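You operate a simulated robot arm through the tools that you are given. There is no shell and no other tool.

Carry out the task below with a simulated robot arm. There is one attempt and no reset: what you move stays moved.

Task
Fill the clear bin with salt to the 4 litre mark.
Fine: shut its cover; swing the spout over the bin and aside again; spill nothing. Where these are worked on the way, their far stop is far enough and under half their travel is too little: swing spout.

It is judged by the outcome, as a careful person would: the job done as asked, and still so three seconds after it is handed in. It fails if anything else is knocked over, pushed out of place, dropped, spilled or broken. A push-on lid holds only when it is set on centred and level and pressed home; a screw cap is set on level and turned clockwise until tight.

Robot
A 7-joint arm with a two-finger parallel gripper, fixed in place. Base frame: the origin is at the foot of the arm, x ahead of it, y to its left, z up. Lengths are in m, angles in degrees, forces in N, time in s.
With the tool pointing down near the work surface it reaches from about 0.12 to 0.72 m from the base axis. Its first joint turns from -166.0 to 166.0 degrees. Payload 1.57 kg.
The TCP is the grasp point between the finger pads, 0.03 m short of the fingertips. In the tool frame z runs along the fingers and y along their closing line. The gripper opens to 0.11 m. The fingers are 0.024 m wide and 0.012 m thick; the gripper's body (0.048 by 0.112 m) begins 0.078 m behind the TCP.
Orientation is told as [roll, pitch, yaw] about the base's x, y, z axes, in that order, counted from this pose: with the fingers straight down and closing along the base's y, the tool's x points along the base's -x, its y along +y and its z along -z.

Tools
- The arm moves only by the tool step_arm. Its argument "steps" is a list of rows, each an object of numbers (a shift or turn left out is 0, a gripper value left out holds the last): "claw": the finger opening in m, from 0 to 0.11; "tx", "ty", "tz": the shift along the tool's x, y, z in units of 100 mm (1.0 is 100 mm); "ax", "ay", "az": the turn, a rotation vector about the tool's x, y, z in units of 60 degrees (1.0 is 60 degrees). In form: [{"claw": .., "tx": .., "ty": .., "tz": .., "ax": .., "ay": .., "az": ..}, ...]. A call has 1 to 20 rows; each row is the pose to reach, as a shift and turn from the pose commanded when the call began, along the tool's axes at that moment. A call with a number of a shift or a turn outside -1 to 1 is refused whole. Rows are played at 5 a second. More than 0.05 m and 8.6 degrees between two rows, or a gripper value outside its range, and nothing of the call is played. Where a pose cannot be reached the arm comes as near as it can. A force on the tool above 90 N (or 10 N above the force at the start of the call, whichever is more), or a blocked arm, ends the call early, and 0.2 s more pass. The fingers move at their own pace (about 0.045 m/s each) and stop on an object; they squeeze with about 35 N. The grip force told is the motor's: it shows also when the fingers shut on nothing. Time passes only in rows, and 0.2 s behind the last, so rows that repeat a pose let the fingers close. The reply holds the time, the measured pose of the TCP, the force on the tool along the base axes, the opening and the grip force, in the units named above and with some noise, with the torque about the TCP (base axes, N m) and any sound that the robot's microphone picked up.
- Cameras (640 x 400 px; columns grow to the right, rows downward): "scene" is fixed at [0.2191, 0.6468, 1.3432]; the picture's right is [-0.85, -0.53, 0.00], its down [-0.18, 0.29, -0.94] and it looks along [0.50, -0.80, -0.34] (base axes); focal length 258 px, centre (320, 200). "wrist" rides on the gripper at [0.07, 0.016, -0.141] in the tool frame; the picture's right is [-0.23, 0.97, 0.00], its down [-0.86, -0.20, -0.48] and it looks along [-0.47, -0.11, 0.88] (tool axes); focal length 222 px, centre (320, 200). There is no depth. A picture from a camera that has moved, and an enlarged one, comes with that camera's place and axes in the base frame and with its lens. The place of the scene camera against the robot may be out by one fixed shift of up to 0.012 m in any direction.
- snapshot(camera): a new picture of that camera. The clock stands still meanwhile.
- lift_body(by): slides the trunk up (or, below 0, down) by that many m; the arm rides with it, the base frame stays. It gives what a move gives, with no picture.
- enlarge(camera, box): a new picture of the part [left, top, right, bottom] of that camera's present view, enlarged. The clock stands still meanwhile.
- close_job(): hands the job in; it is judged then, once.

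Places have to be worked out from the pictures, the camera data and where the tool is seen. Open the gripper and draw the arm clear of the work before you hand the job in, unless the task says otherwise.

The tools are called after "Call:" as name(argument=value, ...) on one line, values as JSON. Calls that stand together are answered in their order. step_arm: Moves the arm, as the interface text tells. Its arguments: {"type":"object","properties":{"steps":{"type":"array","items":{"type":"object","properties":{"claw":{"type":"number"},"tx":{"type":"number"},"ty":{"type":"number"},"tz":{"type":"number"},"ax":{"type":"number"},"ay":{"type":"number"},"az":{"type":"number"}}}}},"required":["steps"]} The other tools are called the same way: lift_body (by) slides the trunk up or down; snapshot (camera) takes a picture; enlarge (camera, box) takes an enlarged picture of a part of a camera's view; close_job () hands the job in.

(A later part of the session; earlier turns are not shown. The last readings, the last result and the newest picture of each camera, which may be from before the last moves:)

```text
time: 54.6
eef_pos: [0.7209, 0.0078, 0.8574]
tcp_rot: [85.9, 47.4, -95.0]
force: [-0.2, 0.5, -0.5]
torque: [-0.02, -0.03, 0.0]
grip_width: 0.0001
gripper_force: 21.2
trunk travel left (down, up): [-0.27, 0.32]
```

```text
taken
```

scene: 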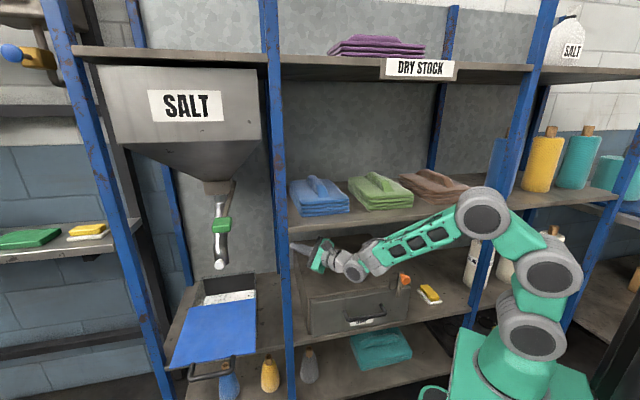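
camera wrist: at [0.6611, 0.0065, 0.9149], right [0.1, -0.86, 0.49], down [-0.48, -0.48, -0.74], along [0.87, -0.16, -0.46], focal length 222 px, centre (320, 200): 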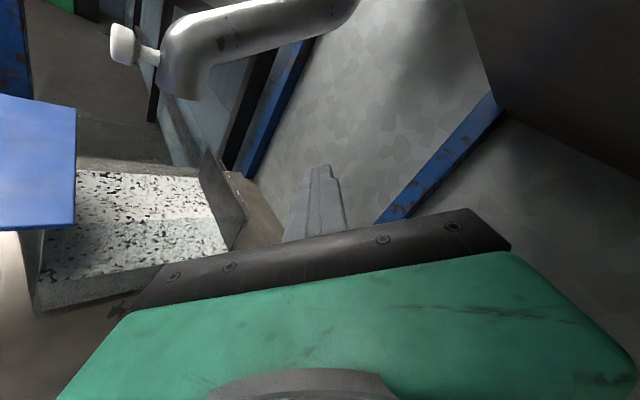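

Still clear. Two more withdrawal steps bring the hand out in front of the rack.

Call:
step_arm(steps=[{"tx": 0.08, "ty": -0.08, "tz": -0.27, "ax": -0.029, "ay": -0.026}, {"tx": 0.16, "ty": -0.165, "tz": -0.54, "ax": -0.057, "ay": -0.053}, {"tx": 0.24, "ty": -0.246, "tz": -0.81, "ax": -0.086, "ay": -0.079, "az": 0.006}])

Call:
step_arm(steps=[{"tx": 0.062, "ty": -0.088, "tz": -0.287, "ax": -0.029, "ay": -0.026}, {"tx": 0.123, "ty": -0.176, "tz": -0.573, "ax": -0.057, "ay": -0.053}, {"tx": 0.185, "ty": -0.264, "tz": -0.86, "ax": -0.086, "ay": -0.079, "az": 0.006}])

Call:
snapshot(camera="scene")

```text
time: 55.4
eef_pos: [0.6422, 0.0408, 0.8627]
tcp_rot: [85.9, 47.3, -102.2]
force: [-0.2, 0.3, 0.0]
torque: [-0.01, -0.02, 0.0]
grip_width: 0.0001
gripper_force: 21.1
trunk travel left (down, up): [-0.27, 0.32]
```

```text
time: 56.2
eef_pos: [0.5614, 0.0857, 0.8625]
tcp_rot: [85.8, 47.3, -109.1]
force: [0.4, -0.5, 0.3]
torque: [0.02, -0.03, 0.01]
grip_width: 0.0
gripper_force: 21.5
trunk travel left (down, up): [-0.27, 0.32]
```

```text
taken
```

scene: 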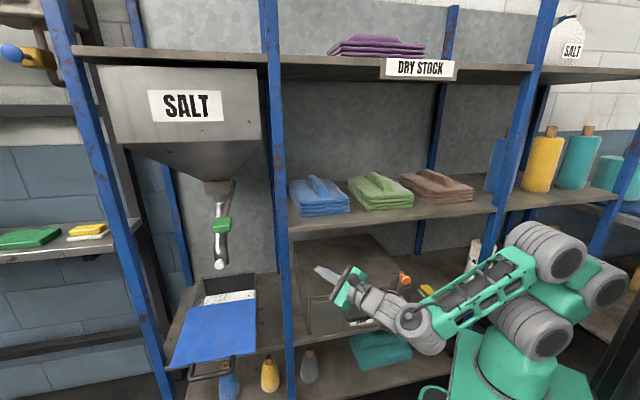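

The hand is out. I'll back away further and undo the 45° roll before raising the trunk for the lever at z≈1.05.

Call:
step_arm(steps=[{"tx": 0.12, "ty": -0.14, "tz": -0.21}, {"tx": 0.235, "ty": -0.285, "tz": -0.42}, {"tx": 0.35, "ty": -0.43, "tz": -0.63}, {"tx": 0.468, "ty": -0.571, "tz": -0.84}])

Call:
step_arm(steps=[{"az": -0.125}, {"az": -0.25}, {"az": -0.375}, {"az": -0.5}, {"az": -0.625}, {"az": -0.77}])

```text
time: 57.2
eef_pos: [0.5064, 0.1848, 0.8785]
tcp_rot: [85.4, 47.1, -109.2]
force: [0.3, -1.1, 0.6]
torque: [-0.01, 0.0, -0.02]
grip_width: 0.0002
gripper_force: 21.2
out of reach, approached as far as the arm can: row 2, 3, 4
trunk travel left (down, up): [-0.27, 0.32]
```

```text
refused: row 6 steps farther than a row can; nothing moved
```

One row was slightly too large, so I'll redo the roll with smaller steps, also drifting left away from the folded-arm limit.

Call:
step_arm(steps=[{"tx": 0.1, "ty": -0.11, "az": -0.13}, {"tx": 0.2, "ty": -0.22, "az": -0.26}, {"tx": 0.3, "ty": -0.33, "az": -0.39}, {"tx": 0.4, "ty": -0.44, "az": -0.52}, {"tx": 0.5, "ty": -0.55, "az": -0.65}, {"tx": 0.6, "ty": -0.66, "az": -0.78}])

Call:
snapshot(camera="scene")

```text
time: 58.6
eef_pos: [0.5326, 0.2706, 0.8768]
tcp_rot: [87.2, 0.6, -106.0]
force: [-0.3, 0.0, -0.1]
torque: [-0.02, -0.01, 0.0]
grip_width: 0.0
gripper_force: 21.0
trunk travel left (down, up): [-0.27, 0.32]
```

```text
taken
```

scene: 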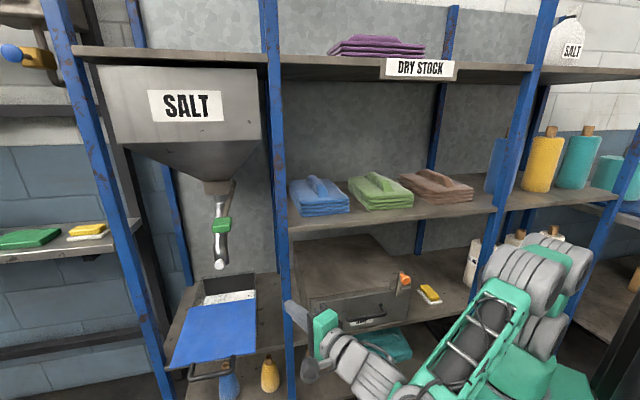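

The hand is at (0.533, 0.271, 0.877), clear in front of the post. I'll raise the trunk by 0.18 m to bring it level with the lever.

Call:
lift_body(by=0.18)

Call:
snapshot(camera="wrist")

Call:
snapshot(camera="scene")

```text
time: 60.6
eef_pos: [0.5318, 0.2696, 1.0567]
tcp_rot: [87.2, 0.6, -105.9]
force: [0.1, -0.6, 0.2]
torque: [-0.01, 0.02, 0.01]
grip_width: 0.0
gripper_force: 21.3
trunk travel left (down, up): [-0.45, 0.14]
```

```text
taken
camera wrist: at [0.4166, 0.3742, 1.0796], right [-0.02, -0.24, 0.97], down [-0.7, -0.69, -0.18], along [0.71, -0.69, -0.16], focal length 222 px, centre (320, 200)
```

wrist: 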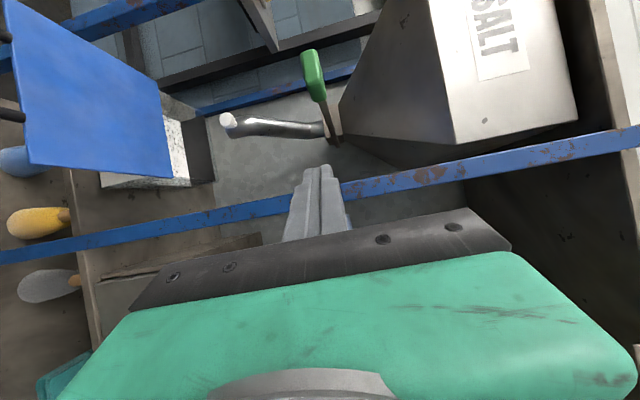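

```text
taken
```

scene: 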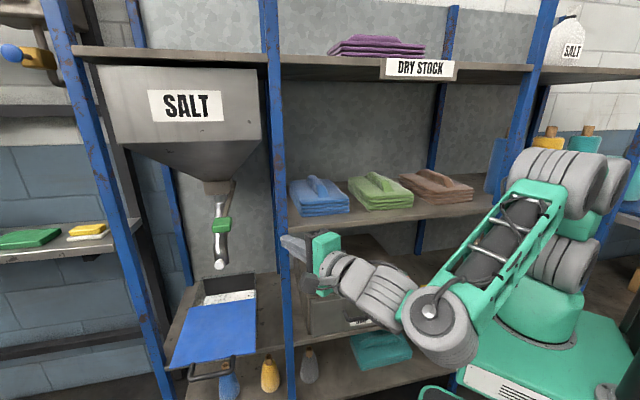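

Call:
enlarge(camera="wrist", box=[200, 20, 420, 180])

Call:
enlarge(camera="scene", box=[170, 160, 290, 280])

```text
2.50 times, centred on (310, 100) of wrist
camera zoom: at [0.4166, 0.3742, 1.0796], right [-0.02, -0.24, 0.97], down [-0.7, -0.69, -0.18], along [0.71, -0.69, -0.16], focal length 555 px, centre (345, 450)
```

zoom: 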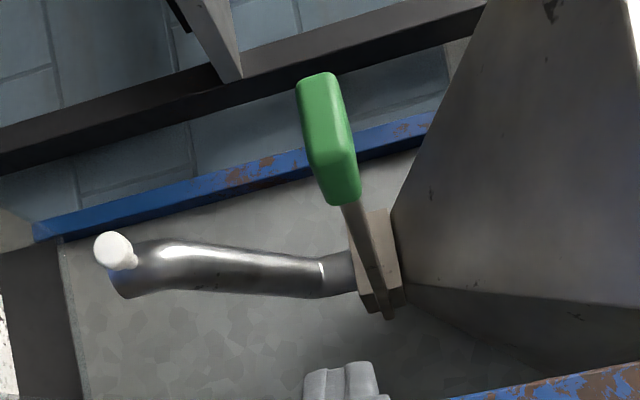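

```text
3.33 times, centred on (230, 220) of scene
camera zoom: at [0.2191, 0.6468, 1.3432], right [-0.85, -0.53, 0.0], down [-0.18, 0.29, -0.94], along [0.5, -0.8, -0.34], focal length 859 px, centre (620, 133)
```

zoom: 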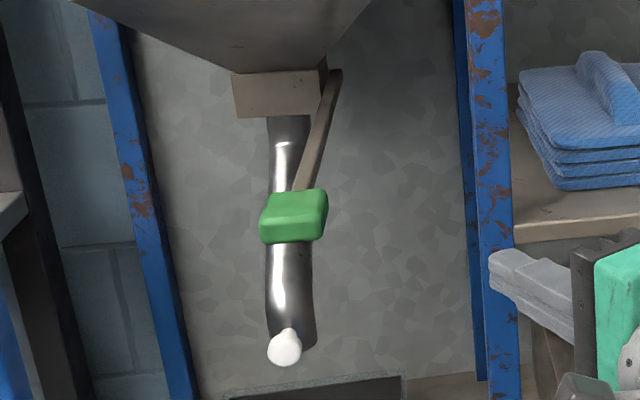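

Using three views, the lever's green grip is centred at about (0.73, 0.288, 1.054). Its pivot is near (0.97, 0.035, 1.055) on the gate's side, so it is level and about 0.35 m long. I'll open the fingers and approach the grip.

Call:
step_arm(steps=[{"tx": 0.13, "tz": 0.22, "claw": 0.09}, {"tx": 0.26, "tz": 0.44}, {"tx": 0.39, "tz": 0.66}, {"tx": 0.52, "tz": 0.88}])

Call:
snapshot(camera="wrist")

Call:
enlarge(camera="scene", box=[170, 150, 330, 290])

```text
time: 61.6
eef_pos: [0.6318, 0.2955, 1.0504]
tcp_rot: [87.1, 0.5, -106.0]
force: [-0.2, 0.1, 0.5]
torque: [-0.02, 0.0, 0.01]
grip_width: 0.0858
gripper_force: 0.1
trunk travel left (down, up): [-0.45, 0.14]
```

```text
taken
camera wrist: at [0.5156, 0.3995, 1.0736], right [-0.02, -0.24, 0.97], down [-0.7, -0.69, -0.19], along [0.71, -0.69, -0.16], focal length 222 px, centre (320, 200)
```

wrist: 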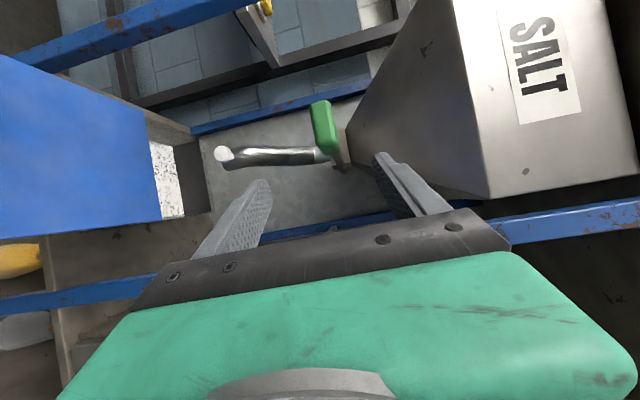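

```text
2.86 times, centred on (250, 220) of scene
camera zoom: at [0.2191, 0.6468, 1.3432], right [-0.85, -0.53, 0.0], down [-0.18, 0.29, -0.94], along [0.5, -0.8, -0.34], focal length 736 px, centre (520, 143)
```

zoom: 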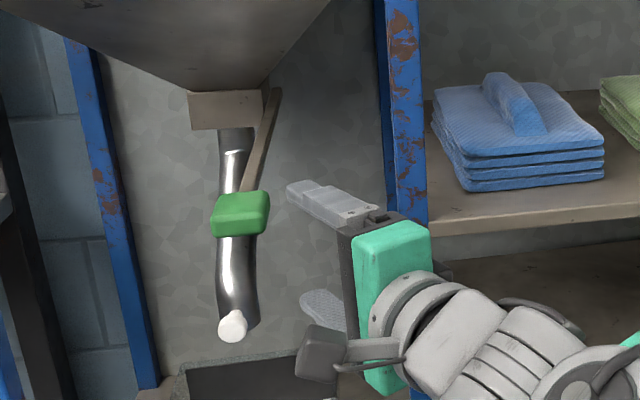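

The grip is confirmed at (0.74, 0.287, 1.055). I'll move the open fingers around it.

Call:
step_arm(steps=[{"tx": 0.1, "ty": 0.03, "tz": 0.3}, {"tx": 0.2, "ty": 0.06, "tz": 0.6}, {"tx": 0.213, "ty": 0.095, "tz": 0.97}])

Call:
snapshot(camera="wrist")

Call:
enlarge(camera="scene", box=[170, 150, 330, 290])

```text
time: 62.4
eef_pos: [0.7307, 0.2882, 1.0572]
tcp_rot: [87.2, 0.5, -106.0]
force: [0.1, -1.2, -1.4]
torque: [0.02, 0.01, -0.01]
grip_width: 0.0901
gripper_force: 0.1
trunk travel left (down, up): [-0.45, 0.14]
```

```text
taken
camera wrist: at [0.6152, 0.393, 1.0809], right [-0.02, -0.24, 0.97], down [-0.7, -0.69, -0.18], along [0.71, -0.69, -0.16], focal length 222 px, centre (320, 200)
```

wrist: 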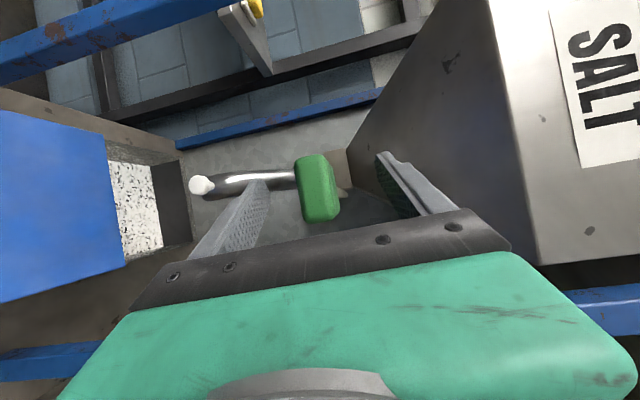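

```text
2.86 times, centred on (250, 220) of scene
camera zoom: at [0.2191, 0.6468, 1.3432], right [-0.85, -0.53, 0.0], down [-0.18, 0.29, -0.94], along [0.5, -0.8, -0.34], focal length 736 px, centre (520, 143)
```

zoom: 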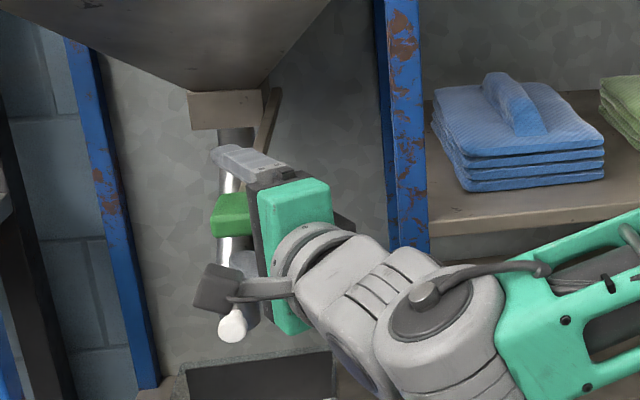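

The grip lies between the fingers right at the TCP. Before working the lever I'll close on it and take a close look at the current bin level.

Call:
step_arm(steps=[{"claw": 0.0}, {"claw": 0.0}, {"claw": 0.0}, {"claw": 0.0}, {"claw": 0.0}, {"claw": 0.0}])

Call:
enlarge(camera="scene", box=[180, 250, 280, 320])

Call:
enlarge(camera="wrist", box=[60, 120, 360, 290])

```text
time: 63.8
eef_pos: [0.7312, 0.2892, 1.0568]
tcp_rot: [87.1, 0.6, -106.1]
force: [-2.1, -0.6, -4.3]
torque: [-0.5, -1.77, 0.06]
grip_width: 0.0241
gripper_force: 33.4
trunk travel left (down, up): [-0.45, 0.14]
```

```text
5.71 times, centred on (230, 285) of scene
camera zoom: at [0.2191, 0.6468, 1.3432], right [-0.85, -0.53, 0.0], down [-0.18, 0.29, -0.94], along [0.5, -0.8, -0.34], focal length 1472 px, centre (834, -286)
```

zoom: 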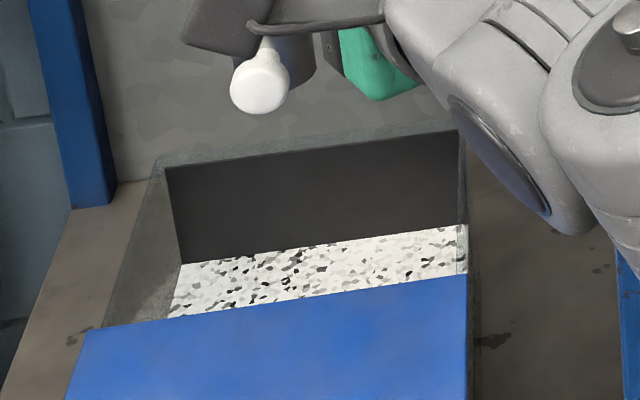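

```text
2.13 times, centred on (210, 205) of wrist
camera zoom: at [0.6147, 0.3929, 1.0806], right [-0.02, -0.24, 0.97], down [-0.7, -0.69, -0.18], along [0.71, -0.69, -0.16], focal length 474 px, centre (555, 189)
```

zoom: 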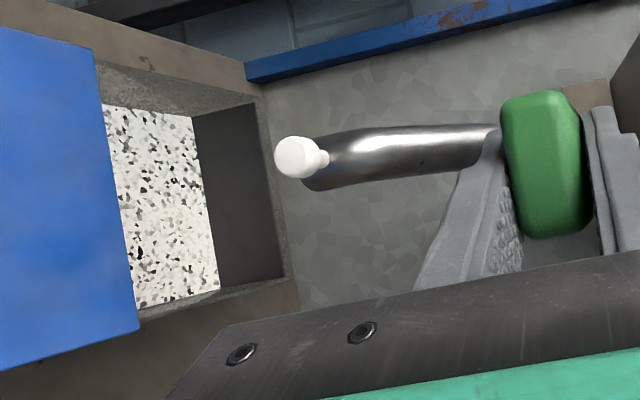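

The grip is held (width 0.024). In this view the salt line at the back-right corner is at row 226, and I estimate the 4 litre level near row 182. Now I'll test the lever with a small downward move.

Call:
step_arm(steps=[{"ty": -0.1}, {"ty": -0.2}])

Call:
enlarge(camera="scene", box=[170, 150, 330, 330])

```text
time: 64.4
eef_pos: [0.73, 0.2889, 1.04]
tcp_rot: [87.2, 0.7, -106.1]
force: [15.6, -1.0, 8.8]
torque: [-1.19, -1.95, 0.33]
grip_width: 0.0263
gripper_force: 37.6
trunk travel left (down, up): [-0.45, 0.14]
```

```text
2.22 times, centred on (250, 240) of scene
camera zoom: at [0.2191, 0.6468, 1.3432], right [-0.85, -0.53, 0.0], down [-0.18, 0.29, -0.94], along [0.5, -0.8, -0.34], focal length 573 px, centre (476, 111)
```

zoom: 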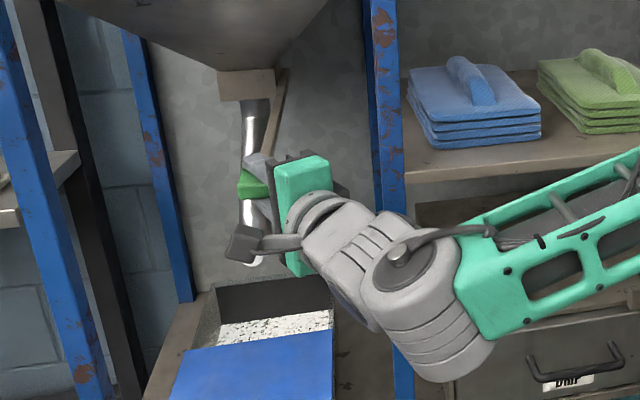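

The lever moves down with little force. I'll lower it further in small steps, watching for flow.

Call:
step_arm(steps=[{"tx": -0.01, "ty": -0.1, "tz": 0.02}, {"tx": -0.02, "ty": -0.2, "tz": 0.04}])

Call:
enlarge(camera="scene", box=[170, 150, 330, 330])

Call:
enlarge(camera="wrist", box=[60, 120, 360, 290])

```text
time: 65.0
eef_pos: [0.7302, 0.2884, 1.0189]
tcp_rot: [87.2, 0.6, -105.8]
force: [7.7, 3.9, 8.4]
torque: [-1.03, -2.05, -0.36]
grip_width: 0.0292
gripper_force: 39.5
trunk travel left (down, up): [-0.45, 0.14]
```

```text
2.22 times, centred on (250, 240) of scene
camera zoom: at [0.2191, 0.6468, 1.3432], right [-0.85, -0.53, 0.0], down [-0.18, 0.29, -0.94], along [0.5, -0.8, -0.34], focal length 573 px, centre (476, 111)
```

zoom: 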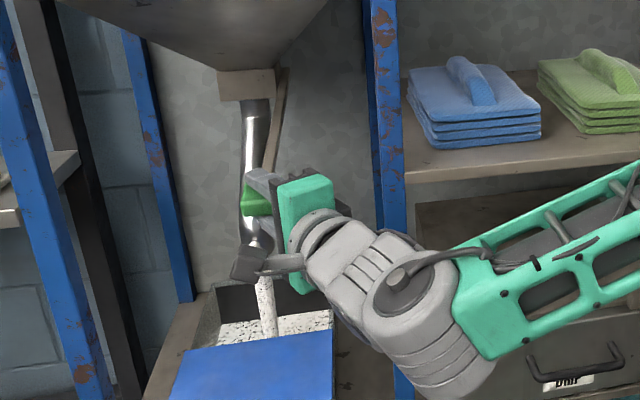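

```text
2.13 times, centred on (210, 205) of wrist
camera zoom: at [0.6147, 0.3921, 1.0417], right [-0.02, -0.24, 0.97], down [-0.7, -0.69, -0.19], along [0.71, -0.69, -0.16], focal length 474 px, centre (555, 189)
```

zoom: 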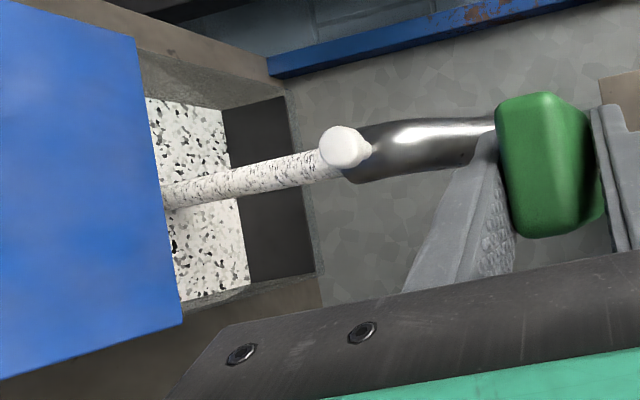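

Salt is flowing cleanly into the bin. I'll check the level, hold briefly, and check again to learn the rate.

Call:
enlarge(camera="scene", box=[180, 250, 280, 320])

Call:
step_arm(steps=[{"tz": 0.0}])

Call:
enlarge(camera="scene", box=[180, 250, 280, 320])

```text
5.71 times, centred on (230, 285) of scene
camera zoom: at [0.2191, 0.6468, 1.3432], right [-0.85, -0.53, 0.0], down [-0.18, 0.29, -0.94], along [0.5, -0.8, -0.34], focal length 1472 px, centre (834, -286)
```

zoom: 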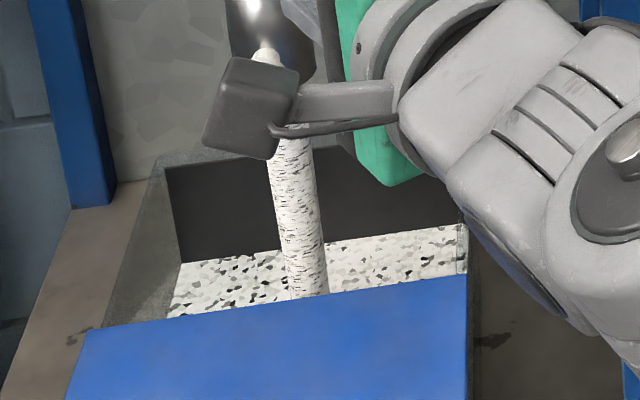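

```text
time: 65.4
eef_pos: [0.73, 0.2877, 1.0187]
tcp_rot: [87.2, 0.6, -105.9]
force: [1.9, 7.2, 7.0]
torque: [-0.98, -2.03, 0.12]
grip_width: 0.0296
gripper_force: 39.4
trunk travel left (down, up): [-0.45, 0.14]
```

```text
5.71 times, centred on (230, 285) of scene
camera zoom: at [0.2191, 0.6468, 1.3432], right [-0.85, -0.53, 0.0], down [-0.18, 0.29, -0.94], along [0.5, -0.8, -0.34], focal length 1472 px, centre (834, -286)
```

zoom: 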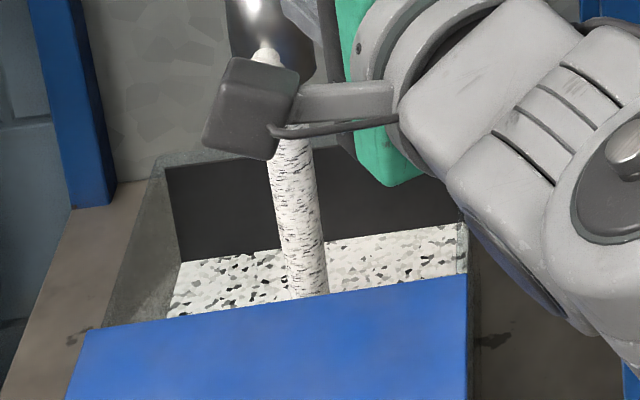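

The level rises only slightly in 0.4 s. I'll hold the lever about one more second and compare.

Call:
step_arm(steps=[{"tz": 0.0}, {"tz": 0.0}, {"tz": 0.0}, {"tz": 0.0}])

Call:
enlarge(camera="scene", box=[180, 250, 280, 320])

```text
time: 66.4
eef_pos: [0.7308, 0.2882, 1.0179]
tcp_rot: [87.3, 0.6, -105.9]
force: [-1.0, 11.3, 6.4]
torque: [-1.0, -1.88, 0.46]
grip_width: 0.0293
gripper_force: 38.7
trunk travel left (down, up): [-0.45, 0.14]
```

```text
5.71 times, centred on (230, 285) of scene
camera zoom: at [0.2191, 0.6468, 1.3432], right [-0.85, -0.53, 0.0], down [-0.18, 0.29, -0.94], along [0.5, -0.8, -0.34], focal length 1472 px, centre (834, -286)
```

zoom: 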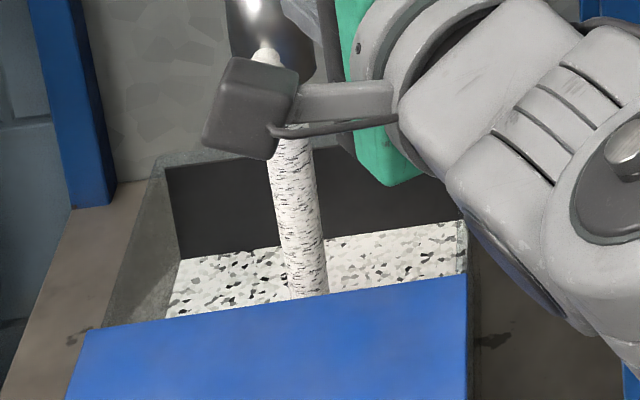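

The level climbs about 4 px (roughly 0.13 litre) per second, a comfortable pace. I'll hold for about 4 s.

Call:
step_arm(steps=[{"tz": 0.0}, {"tz": 0.0}, {"tz": 0.0}, {"tz": 0.0}, {"tz": 0.0}, {"tz": 0.0}, {"tz": 0.0}, {"tz": 0.0}, {"tz": 0.0}, {"tz": 0.0}, {"tz": 0.0}, {"tz": 0.0}, {"tz": 0.0}, {"tz": 0.0}, {"tz": 0.0}, {"tz": 0.0}, {"tz": 0.0}, {"tz": 0.0}, {"tz": 0.0}, {"tz": 0.0}])

Call:
enlarge(camera="scene", box=[180, 250, 280, 320])

Call:
enlarge(camera="wrist", box=[60, 120, 360, 290])

```text
time: 70.6
eef_pos: [0.7297, 0.2879, 1.0184]
tcp_rot: [87.3, 0.6, -106.0]
force: [-1.7, 13.6, 6.8]
torque: [-1.0, -2.0, 0.07]
grip_width: 0.0287
gripper_force: 39.2
trunk travel left (down, up): [-0.45, 0.14]
```

```text
5.71 times, centred on (230, 285) of scene
camera zoom: at [0.2191, 0.6468, 1.3432], right [-0.85, -0.53, 0.0], down [-0.18, 0.29, -0.94], along [0.5, -0.8, -0.34], focal length 1472 px, centre (834, -286)
```

zoom: 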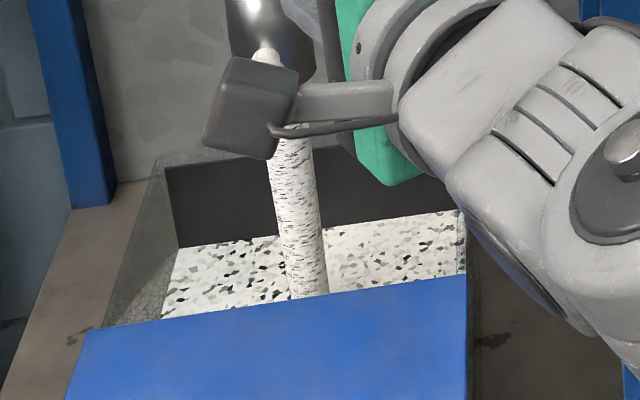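

```text
2.13 times, centred on (210, 205) of wrist
camera zoom: at [0.6147, 0.3921, 1.0418], right [-0.02, -0.24, 0.97], down [-0.7, -0.69, -0.18], along [0.71, -0.69, -0.15], focal length 474 px, centre (555, 189)
```

zoom: 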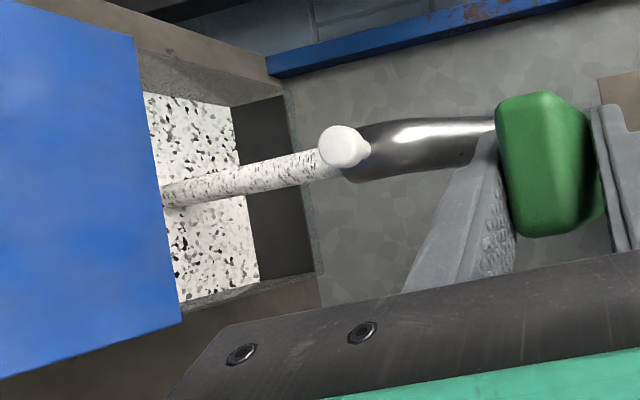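

The level is now about 16 px up, at roughly 2.5 px per second. I'll continue another 6 s or so, stopping short of 4 litres so I can calibrate against the front scale.

Call:
step_arm(steps=[{"tz": 0.0}, {"tz": 0.0}, {"tz": 0.0}, {"tz": 0.0}, {"tz": 0.0}, {"tz": 0.0}, {"tz": 0.0}, {"tz": 0.0}, {"tz": 0.0}, {"tz": 0.0}, {"tz": 0.0}, {"tz": 0.0}, {"tz": 0.0}, {"tz": 0.0}, {"tz": 0.0}, {"tz": 0.0}, {"tz": 0.0}, {"tz": 0.0}, {"tz": 0.0}, {"tz": 0.0}])

Call:
enlarge(camera="scene", box=[180, 250, 280, 320])

```text
time: 74.8
eef_pos: [0.7309, 0.2883, 1.0195]
tcp_rot: [87.3, 0.6, -105.9]
force: [-2.9, 11.8, 6.5]
torque: [-1.02, -2.01, -0.02]
grip_width: 0.0291
gripper_force: 38.8
trunk travel left (down, up): [-0.45, 0.14]
```

```text
5.71 times, centred on (230, 285) of scene
camera zoom: at [0.2191, 0.6468, 1.3432], right [-0.85, -0.53, 0.0], down [-0.18, 0.29, -0.94], along [0.5, -0.8, -0.34], focal length 1472 px, centre (834, -286)
```

zoom: 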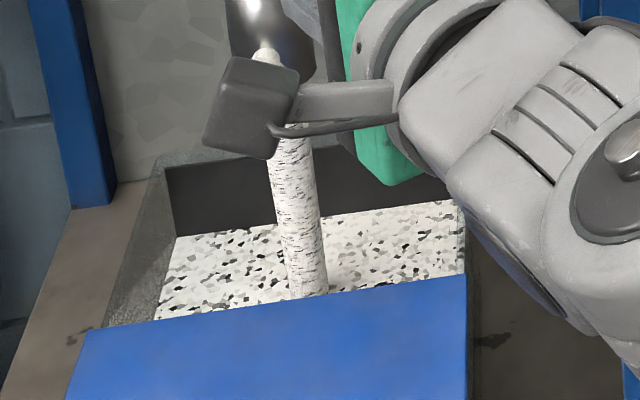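

By my estimate the bin is now around 3.4–3.6 litres. I'll raise the lever back to closed and then check the front scale.

Call:
step_arm(steps=[{"tx": 0.01, "ty": 0.2, "tz": -0.02}, {"tx": 0.02, "ty": 0.4, "tz": -0.04}, {"tx": 0.02, "ty": 0.42, "tz": -0.04}])

Call:
enlarge(camera="scene", box=[180, 250, 280, 320])

Call:
enlarge(camera="scene", box=[170, 150, 330, 330])

```text
time: 75.6
eef_pos: [0.7299, 0.2888, 1.0569]
tcp_rot: [86.9, 0.4, -106.1]
force: [-8.9, 1.8, -5.2]
torque: [-0.55, -1.93, -0.01]
grip_width: 0.0243
gripper_force: 35.5
trunk travel left (down, up): [-0.45, 0.14]
```

```text
5.71 times, centred on (230, 285) of scene
camera zoom: at [0.2191, 0.6468, 1.3432], right [-0.85, -0.53, 0.0], down [-0.18, 0.29, -0.94], along [0.5, -0.8, -0.34], focal length 1472 px, centre (834, -286)
```

zoom: 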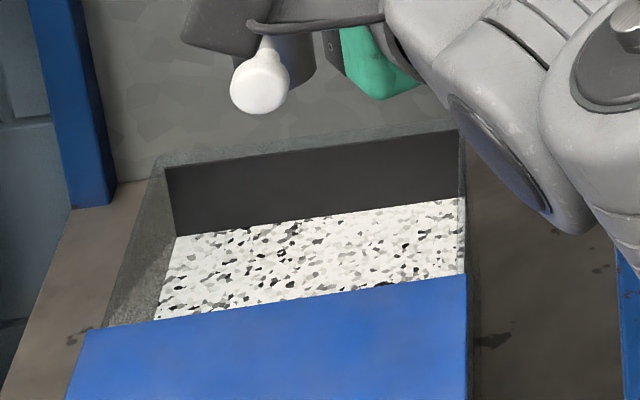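

```text
2.22 times, centred on (250, 240) of scene
camera zoom: at [0.2191, 0.6468, 1.3432], right [-0.85, -0.53, 0.0], down [-0.18, 0.29, -0.94], along [0.5, -0.8, -0.34], focal length 573 px, centre (476, 111)
```

zoom: 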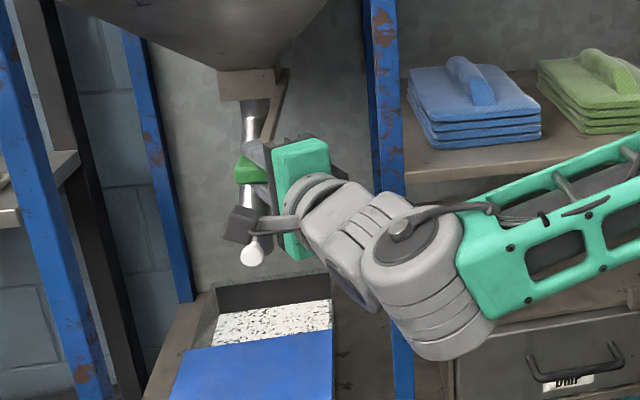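

Flow has stopped with the lever up. I'll release it, back away, and lower the trunk to read the front scale.

Call:
step_arm(steps=[{"claw": 0.05, "ty": -0.03}, {"claw": 0.09, "ty": -0.03}, {"claw": 0.09, "ty": -0.03}, {"ty": -0.03, "tz": -0.3}, {"ty": -0.03, "tz": -0.65}, {"tx": -0.2, "ty": -0.03, "tz": -1.0}])

Call:
step_arm(steps=[{"tx": -0.1, "tz": -0.3}, {"tx": -0.2, "tz": -0.6}, {"tx": -0.3, "tz": -0.9}])

Call:
lift_body(by=-0.4)

Call:
snapshot(camera="wrist")

Call:
snapshot(camera="scene")

```text
time: 77.0
eef_pos: [0.6291, 0.2952, 1.0622]
tcp_rot: [87.2, 0.5, -106.1]
force: [-0.3, -0.4, -1.1]
torque: [-0.01, -0.02, -0.03]
grip_width: 0.0902
gripper_force: 0.0
trunk travel left (down, up): [-0.45, 0.14]
```

```text
time: 77.8
eef_pos: [0.5359, 0.2916, 1.066]
tcp_rot: [87.2, 0.6, -105.9]
force: [0.3, 0.1, -0.3]
torque: [-0.01, 0.01, 0.01]
grip_width: 0.0904
gripper_force: 0.1
trunk travel left (down, up): [-0.45, 0.14]
```

```text
time: 81.6
eef_pos: [0.5366, 0.2911, 0.6655]
tcp_rot: [87.2, 0.7, -106.0]
force: [-0.8, 0.7, -1.0]
torque: [0.02, 0.01, 0.01]
grip_width: 0.09
gripper_force: 0.0
trunk travel left (down, up): [-0.05, 0.54]
```

```text
taken
camera wrist: at [0.4208, 0.3964, 0.6895], right [-0.02, -0.24, 0.97], down [-0.7, -0.69, -0.18], along [0.71, -0.69, -0.16], focal length 222 px, centre (320, 200)
```

wrist: 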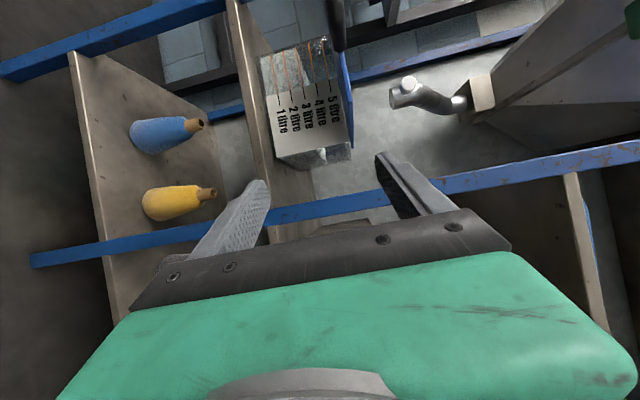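

```text
taken
```

scene: 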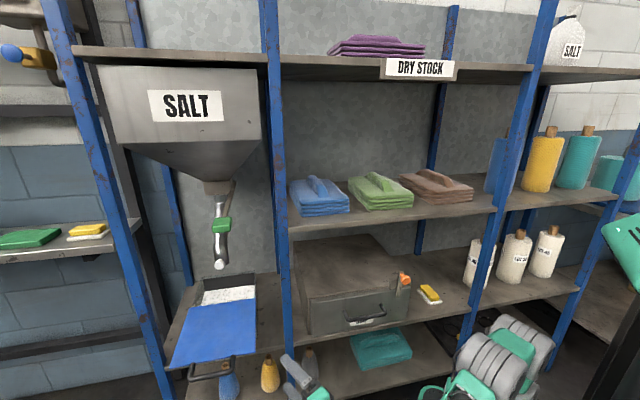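

Call:
enlarge(camera="wrist", box=[250, 30, 370, 180])

Call:
enlarge(camera="wrist", box=[260, 30, 350, 105])

```text
2.67 times, centred on (310, 105) of wrist
camera zoom: at [0.4208, 0.3964, 0.6895], right [-0.02, -0.24, 0.97], down [-0.7, -0.69, -0.18], along [0.71, -0.69, -0.16], focal length 592 px, centre (347, 453)
```

zoom: 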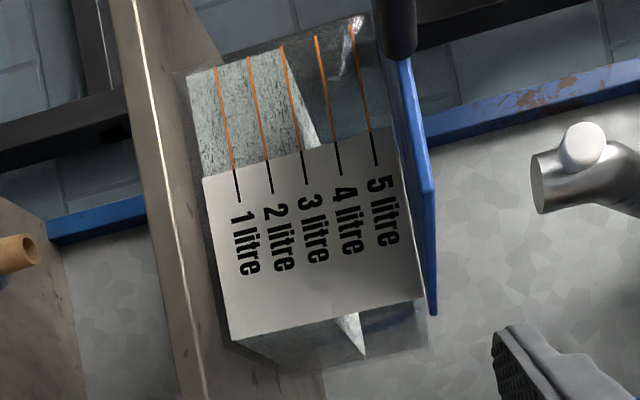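

```text
5.33 times, centred on (305, 68) of wrist
camera zoom: at [0.4208, 0.3964, 0.6895], right [-0.02, -0.24, 0.97], down [-0.7, -0.69, -0.18], along [0.71, -0.69, -0.16], focal length 1185 px, centre (400, 907)
```

zoom: 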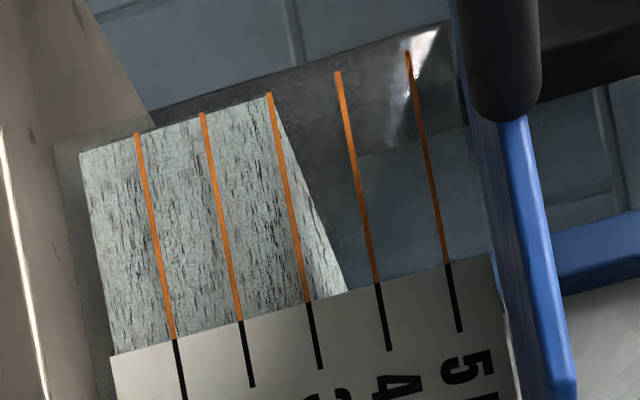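

Reading the front-left corner, where the salt meets the glass, it was at the 2 litre mark originally and is now at the 3 litre mark. The slanted part is just the top surface seen from above. So 27 px of rise was 1.0 litre, taking about 10.5 s of flow, and I need the same again. I'll return to the lever.

Call:
lift_body(by=0.4)

Call:
step_arm(steps=[{"tx": 0.1, "tz": 0.3}, {"tx": 0.2, "tz": 0.6}, {"tx": 0.3, "ty": -0.04, "tz": 0.9}])

Call:
step_arm(steps=[{"tx": 0.2, "tz": 0.35}, {"tx": 0.2, "tz": 0.7}, {"tx": 0.2, "tz": 1.0}])

Call:
snapshot(camera="wrist")

Call:
enlarge(camera="scene", box=[170, 150, 330, 330])

```text
time: 85.4
eef_pos: [0.5358, 0.2917, 1.0652]
tcp_rot: [87.2, 0.6, -106.0]
force: [-0.5, -0.9, 0.0]
torque: [-0.03, -0.02, 0.0]
grip_width: 0.09
gripper_force: 0.1
trunk travel left (down, up): [-0.45, 0.14]
```

```text
time: 86.2
eef_pos: [0.6322, 0.2979, 1.0581]
tcp_rot: [87.2, 0.6, -105.9]
force: [-0.6, -0.4, 0.7]
torque: [-0.03, -0.03, 0.03]
grip_width: 0.0898
gripper_force: 0.0
trunk travel left (down, up): [-0.45, 0.14]
```

```text
time: 87.0
eef_pos: [0.732, 0.2883, 1.0519]
tcp_rot: [87.1, 0.6, -106.0]
force: [-0.1, -0.6, 0.0]
torque: [0.0, 0.04, 0.0]
grip_width: 0.0899
gripper_force: 0.0
trunk travel left (down, up): [-0.45, 0.14]
```

```text
taken
camera wrist: at [0.6175, 0.3922, 1.0757], right [-0.02, -0.24, 0.97], down [-0.7, -0.69, -0.19], along [0.71, -0.69, -0.16], focal length 222 px, centre (320, 200)
```

wrist: 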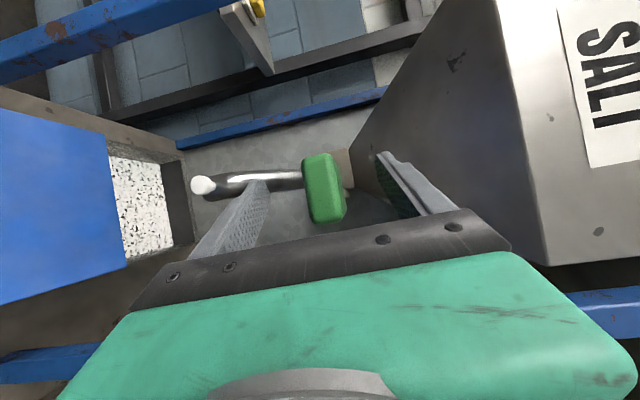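

```text
2.22 times, centred on (250, 240) of scene
camera zoom: at [0.2191, 0.6468, 1.3432], right [-0.85, -0.53, 0.0], down [-0.18, 0.29, -0.94], along [0.5, -0.8, -0.34], focal length 573 px, centre (476, 111)
```

zoom: 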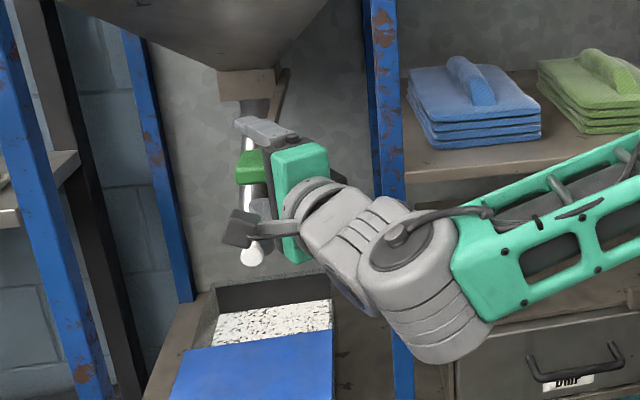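

The grip is between the fingers again. I'll correct the height by 5 mm and close.

Call:
step_arm(steps=[{"ty": 0.05}, {"ty": 0.05, "claw": 0.0}, {"ty": 0.05, "claw": 0.0}, {"ty": 0.05, "claw": 0.0}, {"ty": 0.05, "claw": 0.0}, {"ty": 0.05, "claw": 0.0}, {"ty": 0.05, "claw": 0.0}])

Call:
enlarge(camera="scene", box=[180, 250, 280, 320])

```text
time: 88.6
eef_pos: [0.7312, 0.2879, 1.058]
tcp_rot: [87.2, 0.4, -106.0]
force: [-1.5, -0.6, -3.9]
torque: [-0.68, -1.78, 0.0]
grip_width: 0.024
gripper_force: 34.2
trunk travel left (down, up): [-0.45, 0.14]
```

```text
5.71 times, centred on (230, 285) of scene
camera zoom: at [0.2191, 0.6468, 1.3432], right [-0.85, -0.53, 0.0], down [-0.18, 0.29, -0.94], along [0.5, -0.8, -0.34], focal length 1472 px, centre (834, -286)
```

zoom: 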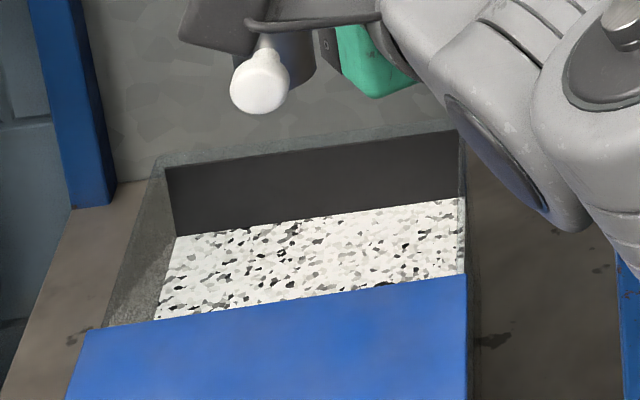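

The level is unchanged and the lever is held. I'll open it the same amount as before and hold for about 4 s.

Call:
step_arm(steps=[{"ty": -0.1}, {"ty": -0.2}, {"tx": -0.01, "ty": -0.3, "tz": 0.02}, {"tx": -0.02, "ty": -0.4, "tz": 0.04}, {"tx": -0.02, "ty": -0.4, "tz": 0.04}, {"tx": -0.02, "ty": -0.4, "tz": 0.04}, {"tx": -0.02, "ty": -0.4, "tz": 0.04}, {"tx": -0.02, "ty": -0.4, "tz": 0.04}, {"tx": -0.02, "ty": -0.4, "tz": 0.04}, {"tx": -0.02, "ty": -0.4, "tz": 0.04}, {"tx": -0.02, "ty": -0.4, "tz": 0.04}, {"tx": -0.02, "ty": -0.4, "tz": 0.04}, {"tx": -0.02, "ty": -0.4, "tz": 0.04}, {"tx": -0.02, "ty": -0.4, "tz": 0.04}, {"tx": -0.02, "ty": -0.4, "tz": 0.04}, {"tx": -0.02, "ty": -0.4, "tz": 0.04}, {"tx": -0.02, "ty": -0.4, "tz": 0.04}, {"tx": -0.02, "ty": -0.4, "tz": 0.04}, {"tx": -0.02, "ty": -0.4, "tz": 0.04}, {"tx": -0.02, "ty": -0.4, "tz": 0.04}])

Call:
enlarge(camera="scene", box=[180, 250, 280, 320])

```text
time: 92.8
eef_pos: [0.7333, 0.2861, 1.0192]
tcp_rot: [87.3, 0.6, -106.0]
force: [-13.0, 13.4, 5.0]
torque: [-0.8, -2.08, -0.06]
grip_width: 0.0289
gripper_force: 39.2
trunk travel left (down, up): [-0.45, 0.14]
```

```text
5.71 times, centred on (230, 285) of scene
camera zoom: at [0.2191, 0.6468, 1.3432], right [-0.85, -0.53, 0.0], down [-0.18, 0.29, -0.94], along [0.5, -0.8, -0.34], focal length 1472 px, centre (834, -286)
```

zoom: 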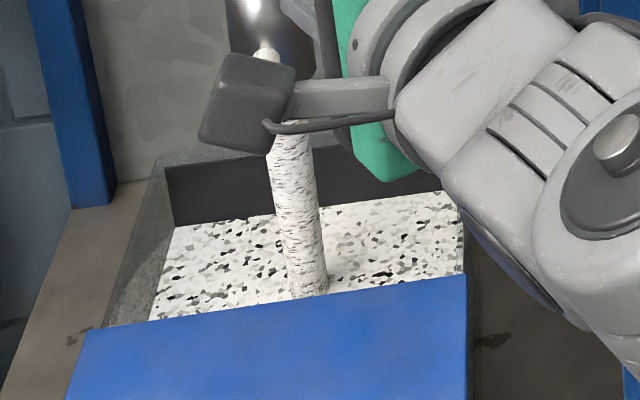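

The level is up about 9 px (0.33 litre) so far. I'll hold another 4 s.

Call:
step_arm(steps=[{"tz": 0.0}, {"tz": 0.0}, {"tz": 0.0}, {"tz": 0.0}, {"tz": 0.0}, {"tz": 0.0}, {"tz": 0.0}, {"tz": 0.0}, {"tz": 0.0}, {"tz": 0.0}, {"tz": 0.0}, {"tz": 0.0}, {"tz": 0.0}, {"tz": 0.0}, {"tz": 0.0}, {"tz": 0.0}, {"tz": 0.0}, {"tz": 0.0}, {"tz": 0.0}, {"tz": 0.0}])

Call:
enlarge(camera="scene", box=[180, 250, 280, 320])

```text
time: 97.0
eef_pos: [0.7328, 0.2874, 1.0193]
tcp_rot: [87.3, 0.6, -106.0]
force: [-10.1, 11.9, 6.9]
torque: [-0.76, -2.11, -0.06]
grip_width: 0.0291
gripper_force: 39.2
trunk travel left (down, up): [-0.45, 0.14]
```

```text
5.71 times, centred on (230, 285) of scene
camera zoom: at [0.2191, 0.6468, 1.3432], right [-0.85, -0.53, 0.0], down [-0.18, 0.29, -0.94], along [0.5, -0.8, -0.34], focal length 1472 px, centre (834, -286)
```

zoom: 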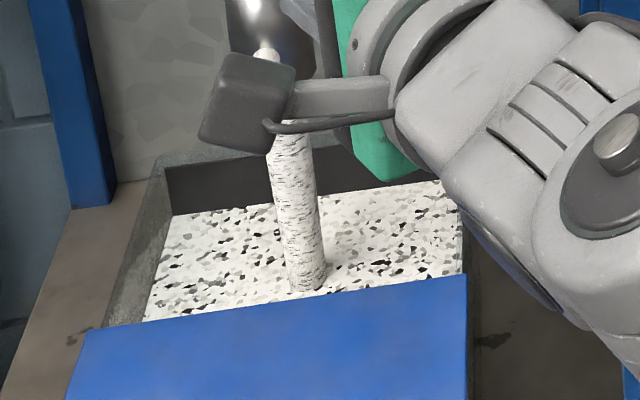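

The left line is at row 216, which is about 3.75 litres. I'll hold one more second, then close the lever and read the front scale.

Call:
step_arm(steps=[{"tz": 0.0}, {"tz": 0.0}, {"tz": 0.0}, {"tz": 0.0}, {"tx": 0.01, "ty": 0.2, "tz": -0.02}, {"tx": 0.02, "ty": 0.4, "tz": -0.04}, {"tx": 0.02, "ty": 0.42, "tz": -0.04}])

Call:
enlarge(camera="scene", box=[180, 250, 280, 320])

```text
time: 98.6
eef_pos: [0.7329, 0.2865, 1.0575]
tcp_rot: [87.2, 0.4, -106.0]
force: [-12.0, 2.7, -9.6]
torque: [-0.63, -1.95, -0.25]
grip_width: 0.024
gripper_force: 36.2
trunk travel left (down, up): [-0.45, 0.14]
```

```text
5.71 times, centred on (230, 285) of scene
camera zoom: at [0.2191, 0.6468, 1.3432], right [-0.85, -0.53, 0.0], down [-0.18, 0.29, -0.94], along [0.5, -0.8, -0.34], focal length 1472 px, centre (834, -286)
```

zoom: 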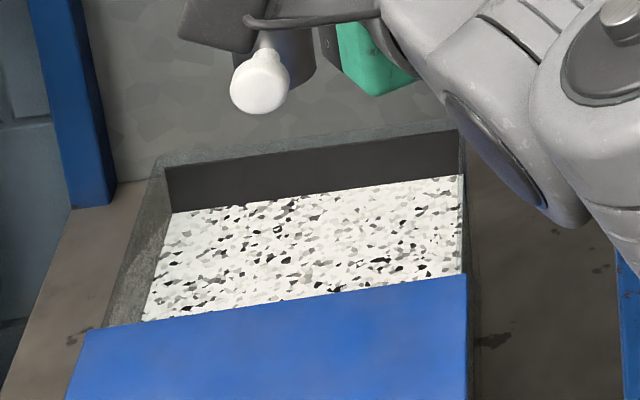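

The level rose about 24 px, so the bin should be near 3.87 litres. I'll release the closed lever and check the front scale again.

Call:
step_arm(steps=[{"claw": 0.05, "ty": -0.03}, {"claw": 0.09, "ty": -0.03}, {"claw": 0.09, "ty": -0.03}, {"ty": -0.03, "tz": -0.3}, {"ty": -0.03, "tz": -0.65}, {"tx": -0.2, "ty": -0.03, "tz": -1.0}])

Call:
step_arm(steps=[{"tx": -0.1, "tz": -0.3}, {"tx": -0.2, "tz": -0.6}, {"tx": -0.3, "tz": -0.9}])

Call:
lift_body(by=-0.4)

Call:
enlarge(camera="wrist", box=[260, 30, 350, 105])

Call:
snapshot(camera="wrist")

```text
time: 100.0
eef_pos: [0.63, 0.2941, 1.0614]
tcp_rot: [87.2, 0.5, -106.0]
force: [0.0, -0.7, -0.4]
torque: [0.01, -0.01, 0.02]
grip_width: 0.0901
gripper_force: 0.1
trunk travel left (down, up): [-0.45, 0.14]
```

```text
time: 100.8
eef_pos: [0.5344, 0.2922, 1.0667]
tcp_rot: [87.1, 0.7, -105.9]
force: [-0.4, 0.8, -0.3]
torque: [0.03, -0.05, -0.01]
grip_width: 0.09
gripper_force: 0.0
trunk travel left (down, up): [-0.45, 0.14]
```

```text
time: 104.7
eef_pos: [0.5352, 0.2922, 0.6668]
tcp_rot: [87.2, 0.5, -105.9]
force: [-0.1, 0.0, 0.1]
torque: [-0.04, -0.06, 0.0]
grip_width: 0.09
gripper_force: 0.0
trunk travel left (down, up): [-0.05, 0.54]
```

```text
5.33 times, centred on (305, 68) of wrist
camera zoom: at [0.4195, 0.397, 0.6897], right [-0.02, -0.24, 0.97], down [-0.7, -0.69, -0.18], along [0.71, -0.69, -0.16], focal length 1185 px, centre (400, 907)
```

zoom: 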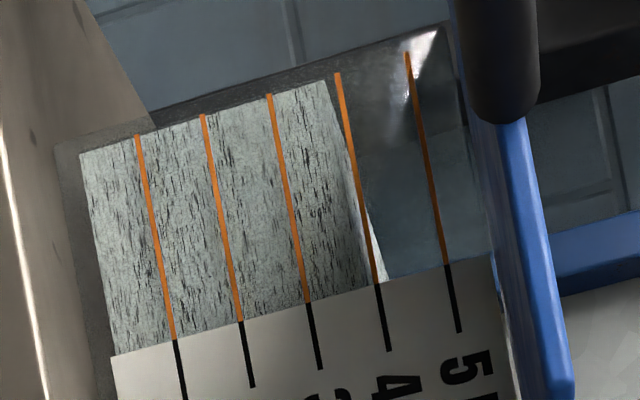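

```text
taken
camera wrist: at [0.4195, 0.397, 0.6897], right [-0.02, -0.24, 0.97], down [-0.7, -0.69, -0.18], along [0.71, -0.69, -0.16], focal length 222 px, centre (320, 200)
```

wrist: 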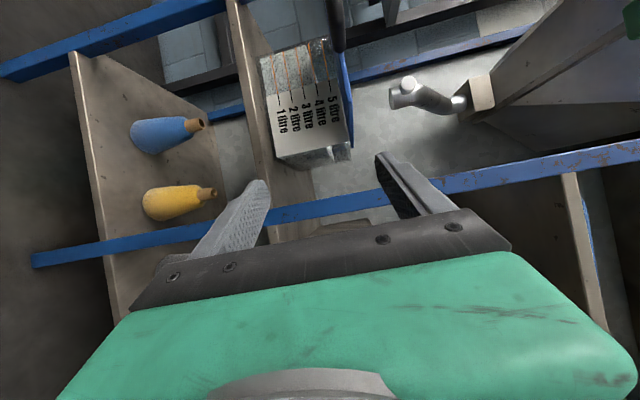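

The salt front now reads about 3.83 litres. The flow is about 0.096 L/s, so I need roughly 1.75 s more. I'll go back for a timed top-up.

Call:
lift_body(by=0.4)

Call:
step_arm(steps=[{"tx": 0.1, "tz": 0.3}, {"tx": 0.2, "tz": 0.6}, {"tx": 0.3, "ty": -0.04, "tz": 0.9}])

Call:
step_arm(steps=[{"tx": 0.2, "tz": 0.35}, {"tx": 0.2, "tz": 0.7}, {"tx": 0.2, "tz": 1.0}, {"tx": 0.2, "ty": 0.05, "tz": 1.0}])

Call:
snapshot(camera="wrist")

```text
time: 108.5
eef_pos: [0.5352, 0.292, 1.0668]
tcp_rot: [87.3, 0.7, -105.9]
force: [-0.7, 0.2, -0.4]
torque: [-0.02, -0.03, -0.04]
grip_width: 0.0898
gripper_force: 0.0
trunk travel left (down, up): [-0.45, 0.14]
```

```text
time: 109.3
eef_pos: [0.6283, 0.2969, 1.0582]
tcp_rot: [87.2, 0.6, -106.0]
force: [0.7, 0.5, 0.6]
torque: [0.01, 0.02, -0.01]
grip_width: 0.09
gripper_force: 0.1
trunk travel left (down, up): [-0.45, 0.14]
```

```text
time: 110.3
eef_pos: [0.7323, 0.288, 1.0552]
tcp_rot: [87.2, 0.6, -105.9]
force: [0.6, -0.3, 0.2]
torque: [-0.02, -0.01, 0.0]
grip_width: 0.09
gripper_force: 0.0
trunk travel left (down, up): [-0.45, 0.14]
```

```text
taken
camera wrist: at [0.6163, 0.3924, 1.0794], right [-0.02, -0.24, 0.97], down [-0.7, -0.69, -0.18], along [0.71, -0.69, -0.16], focal length 222 px, centre (320, 200)
```

wrist: 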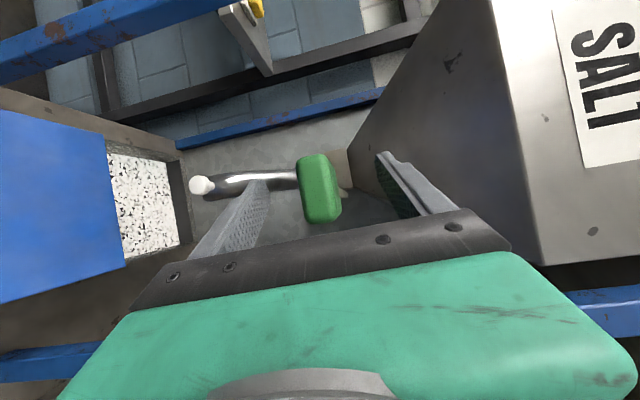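

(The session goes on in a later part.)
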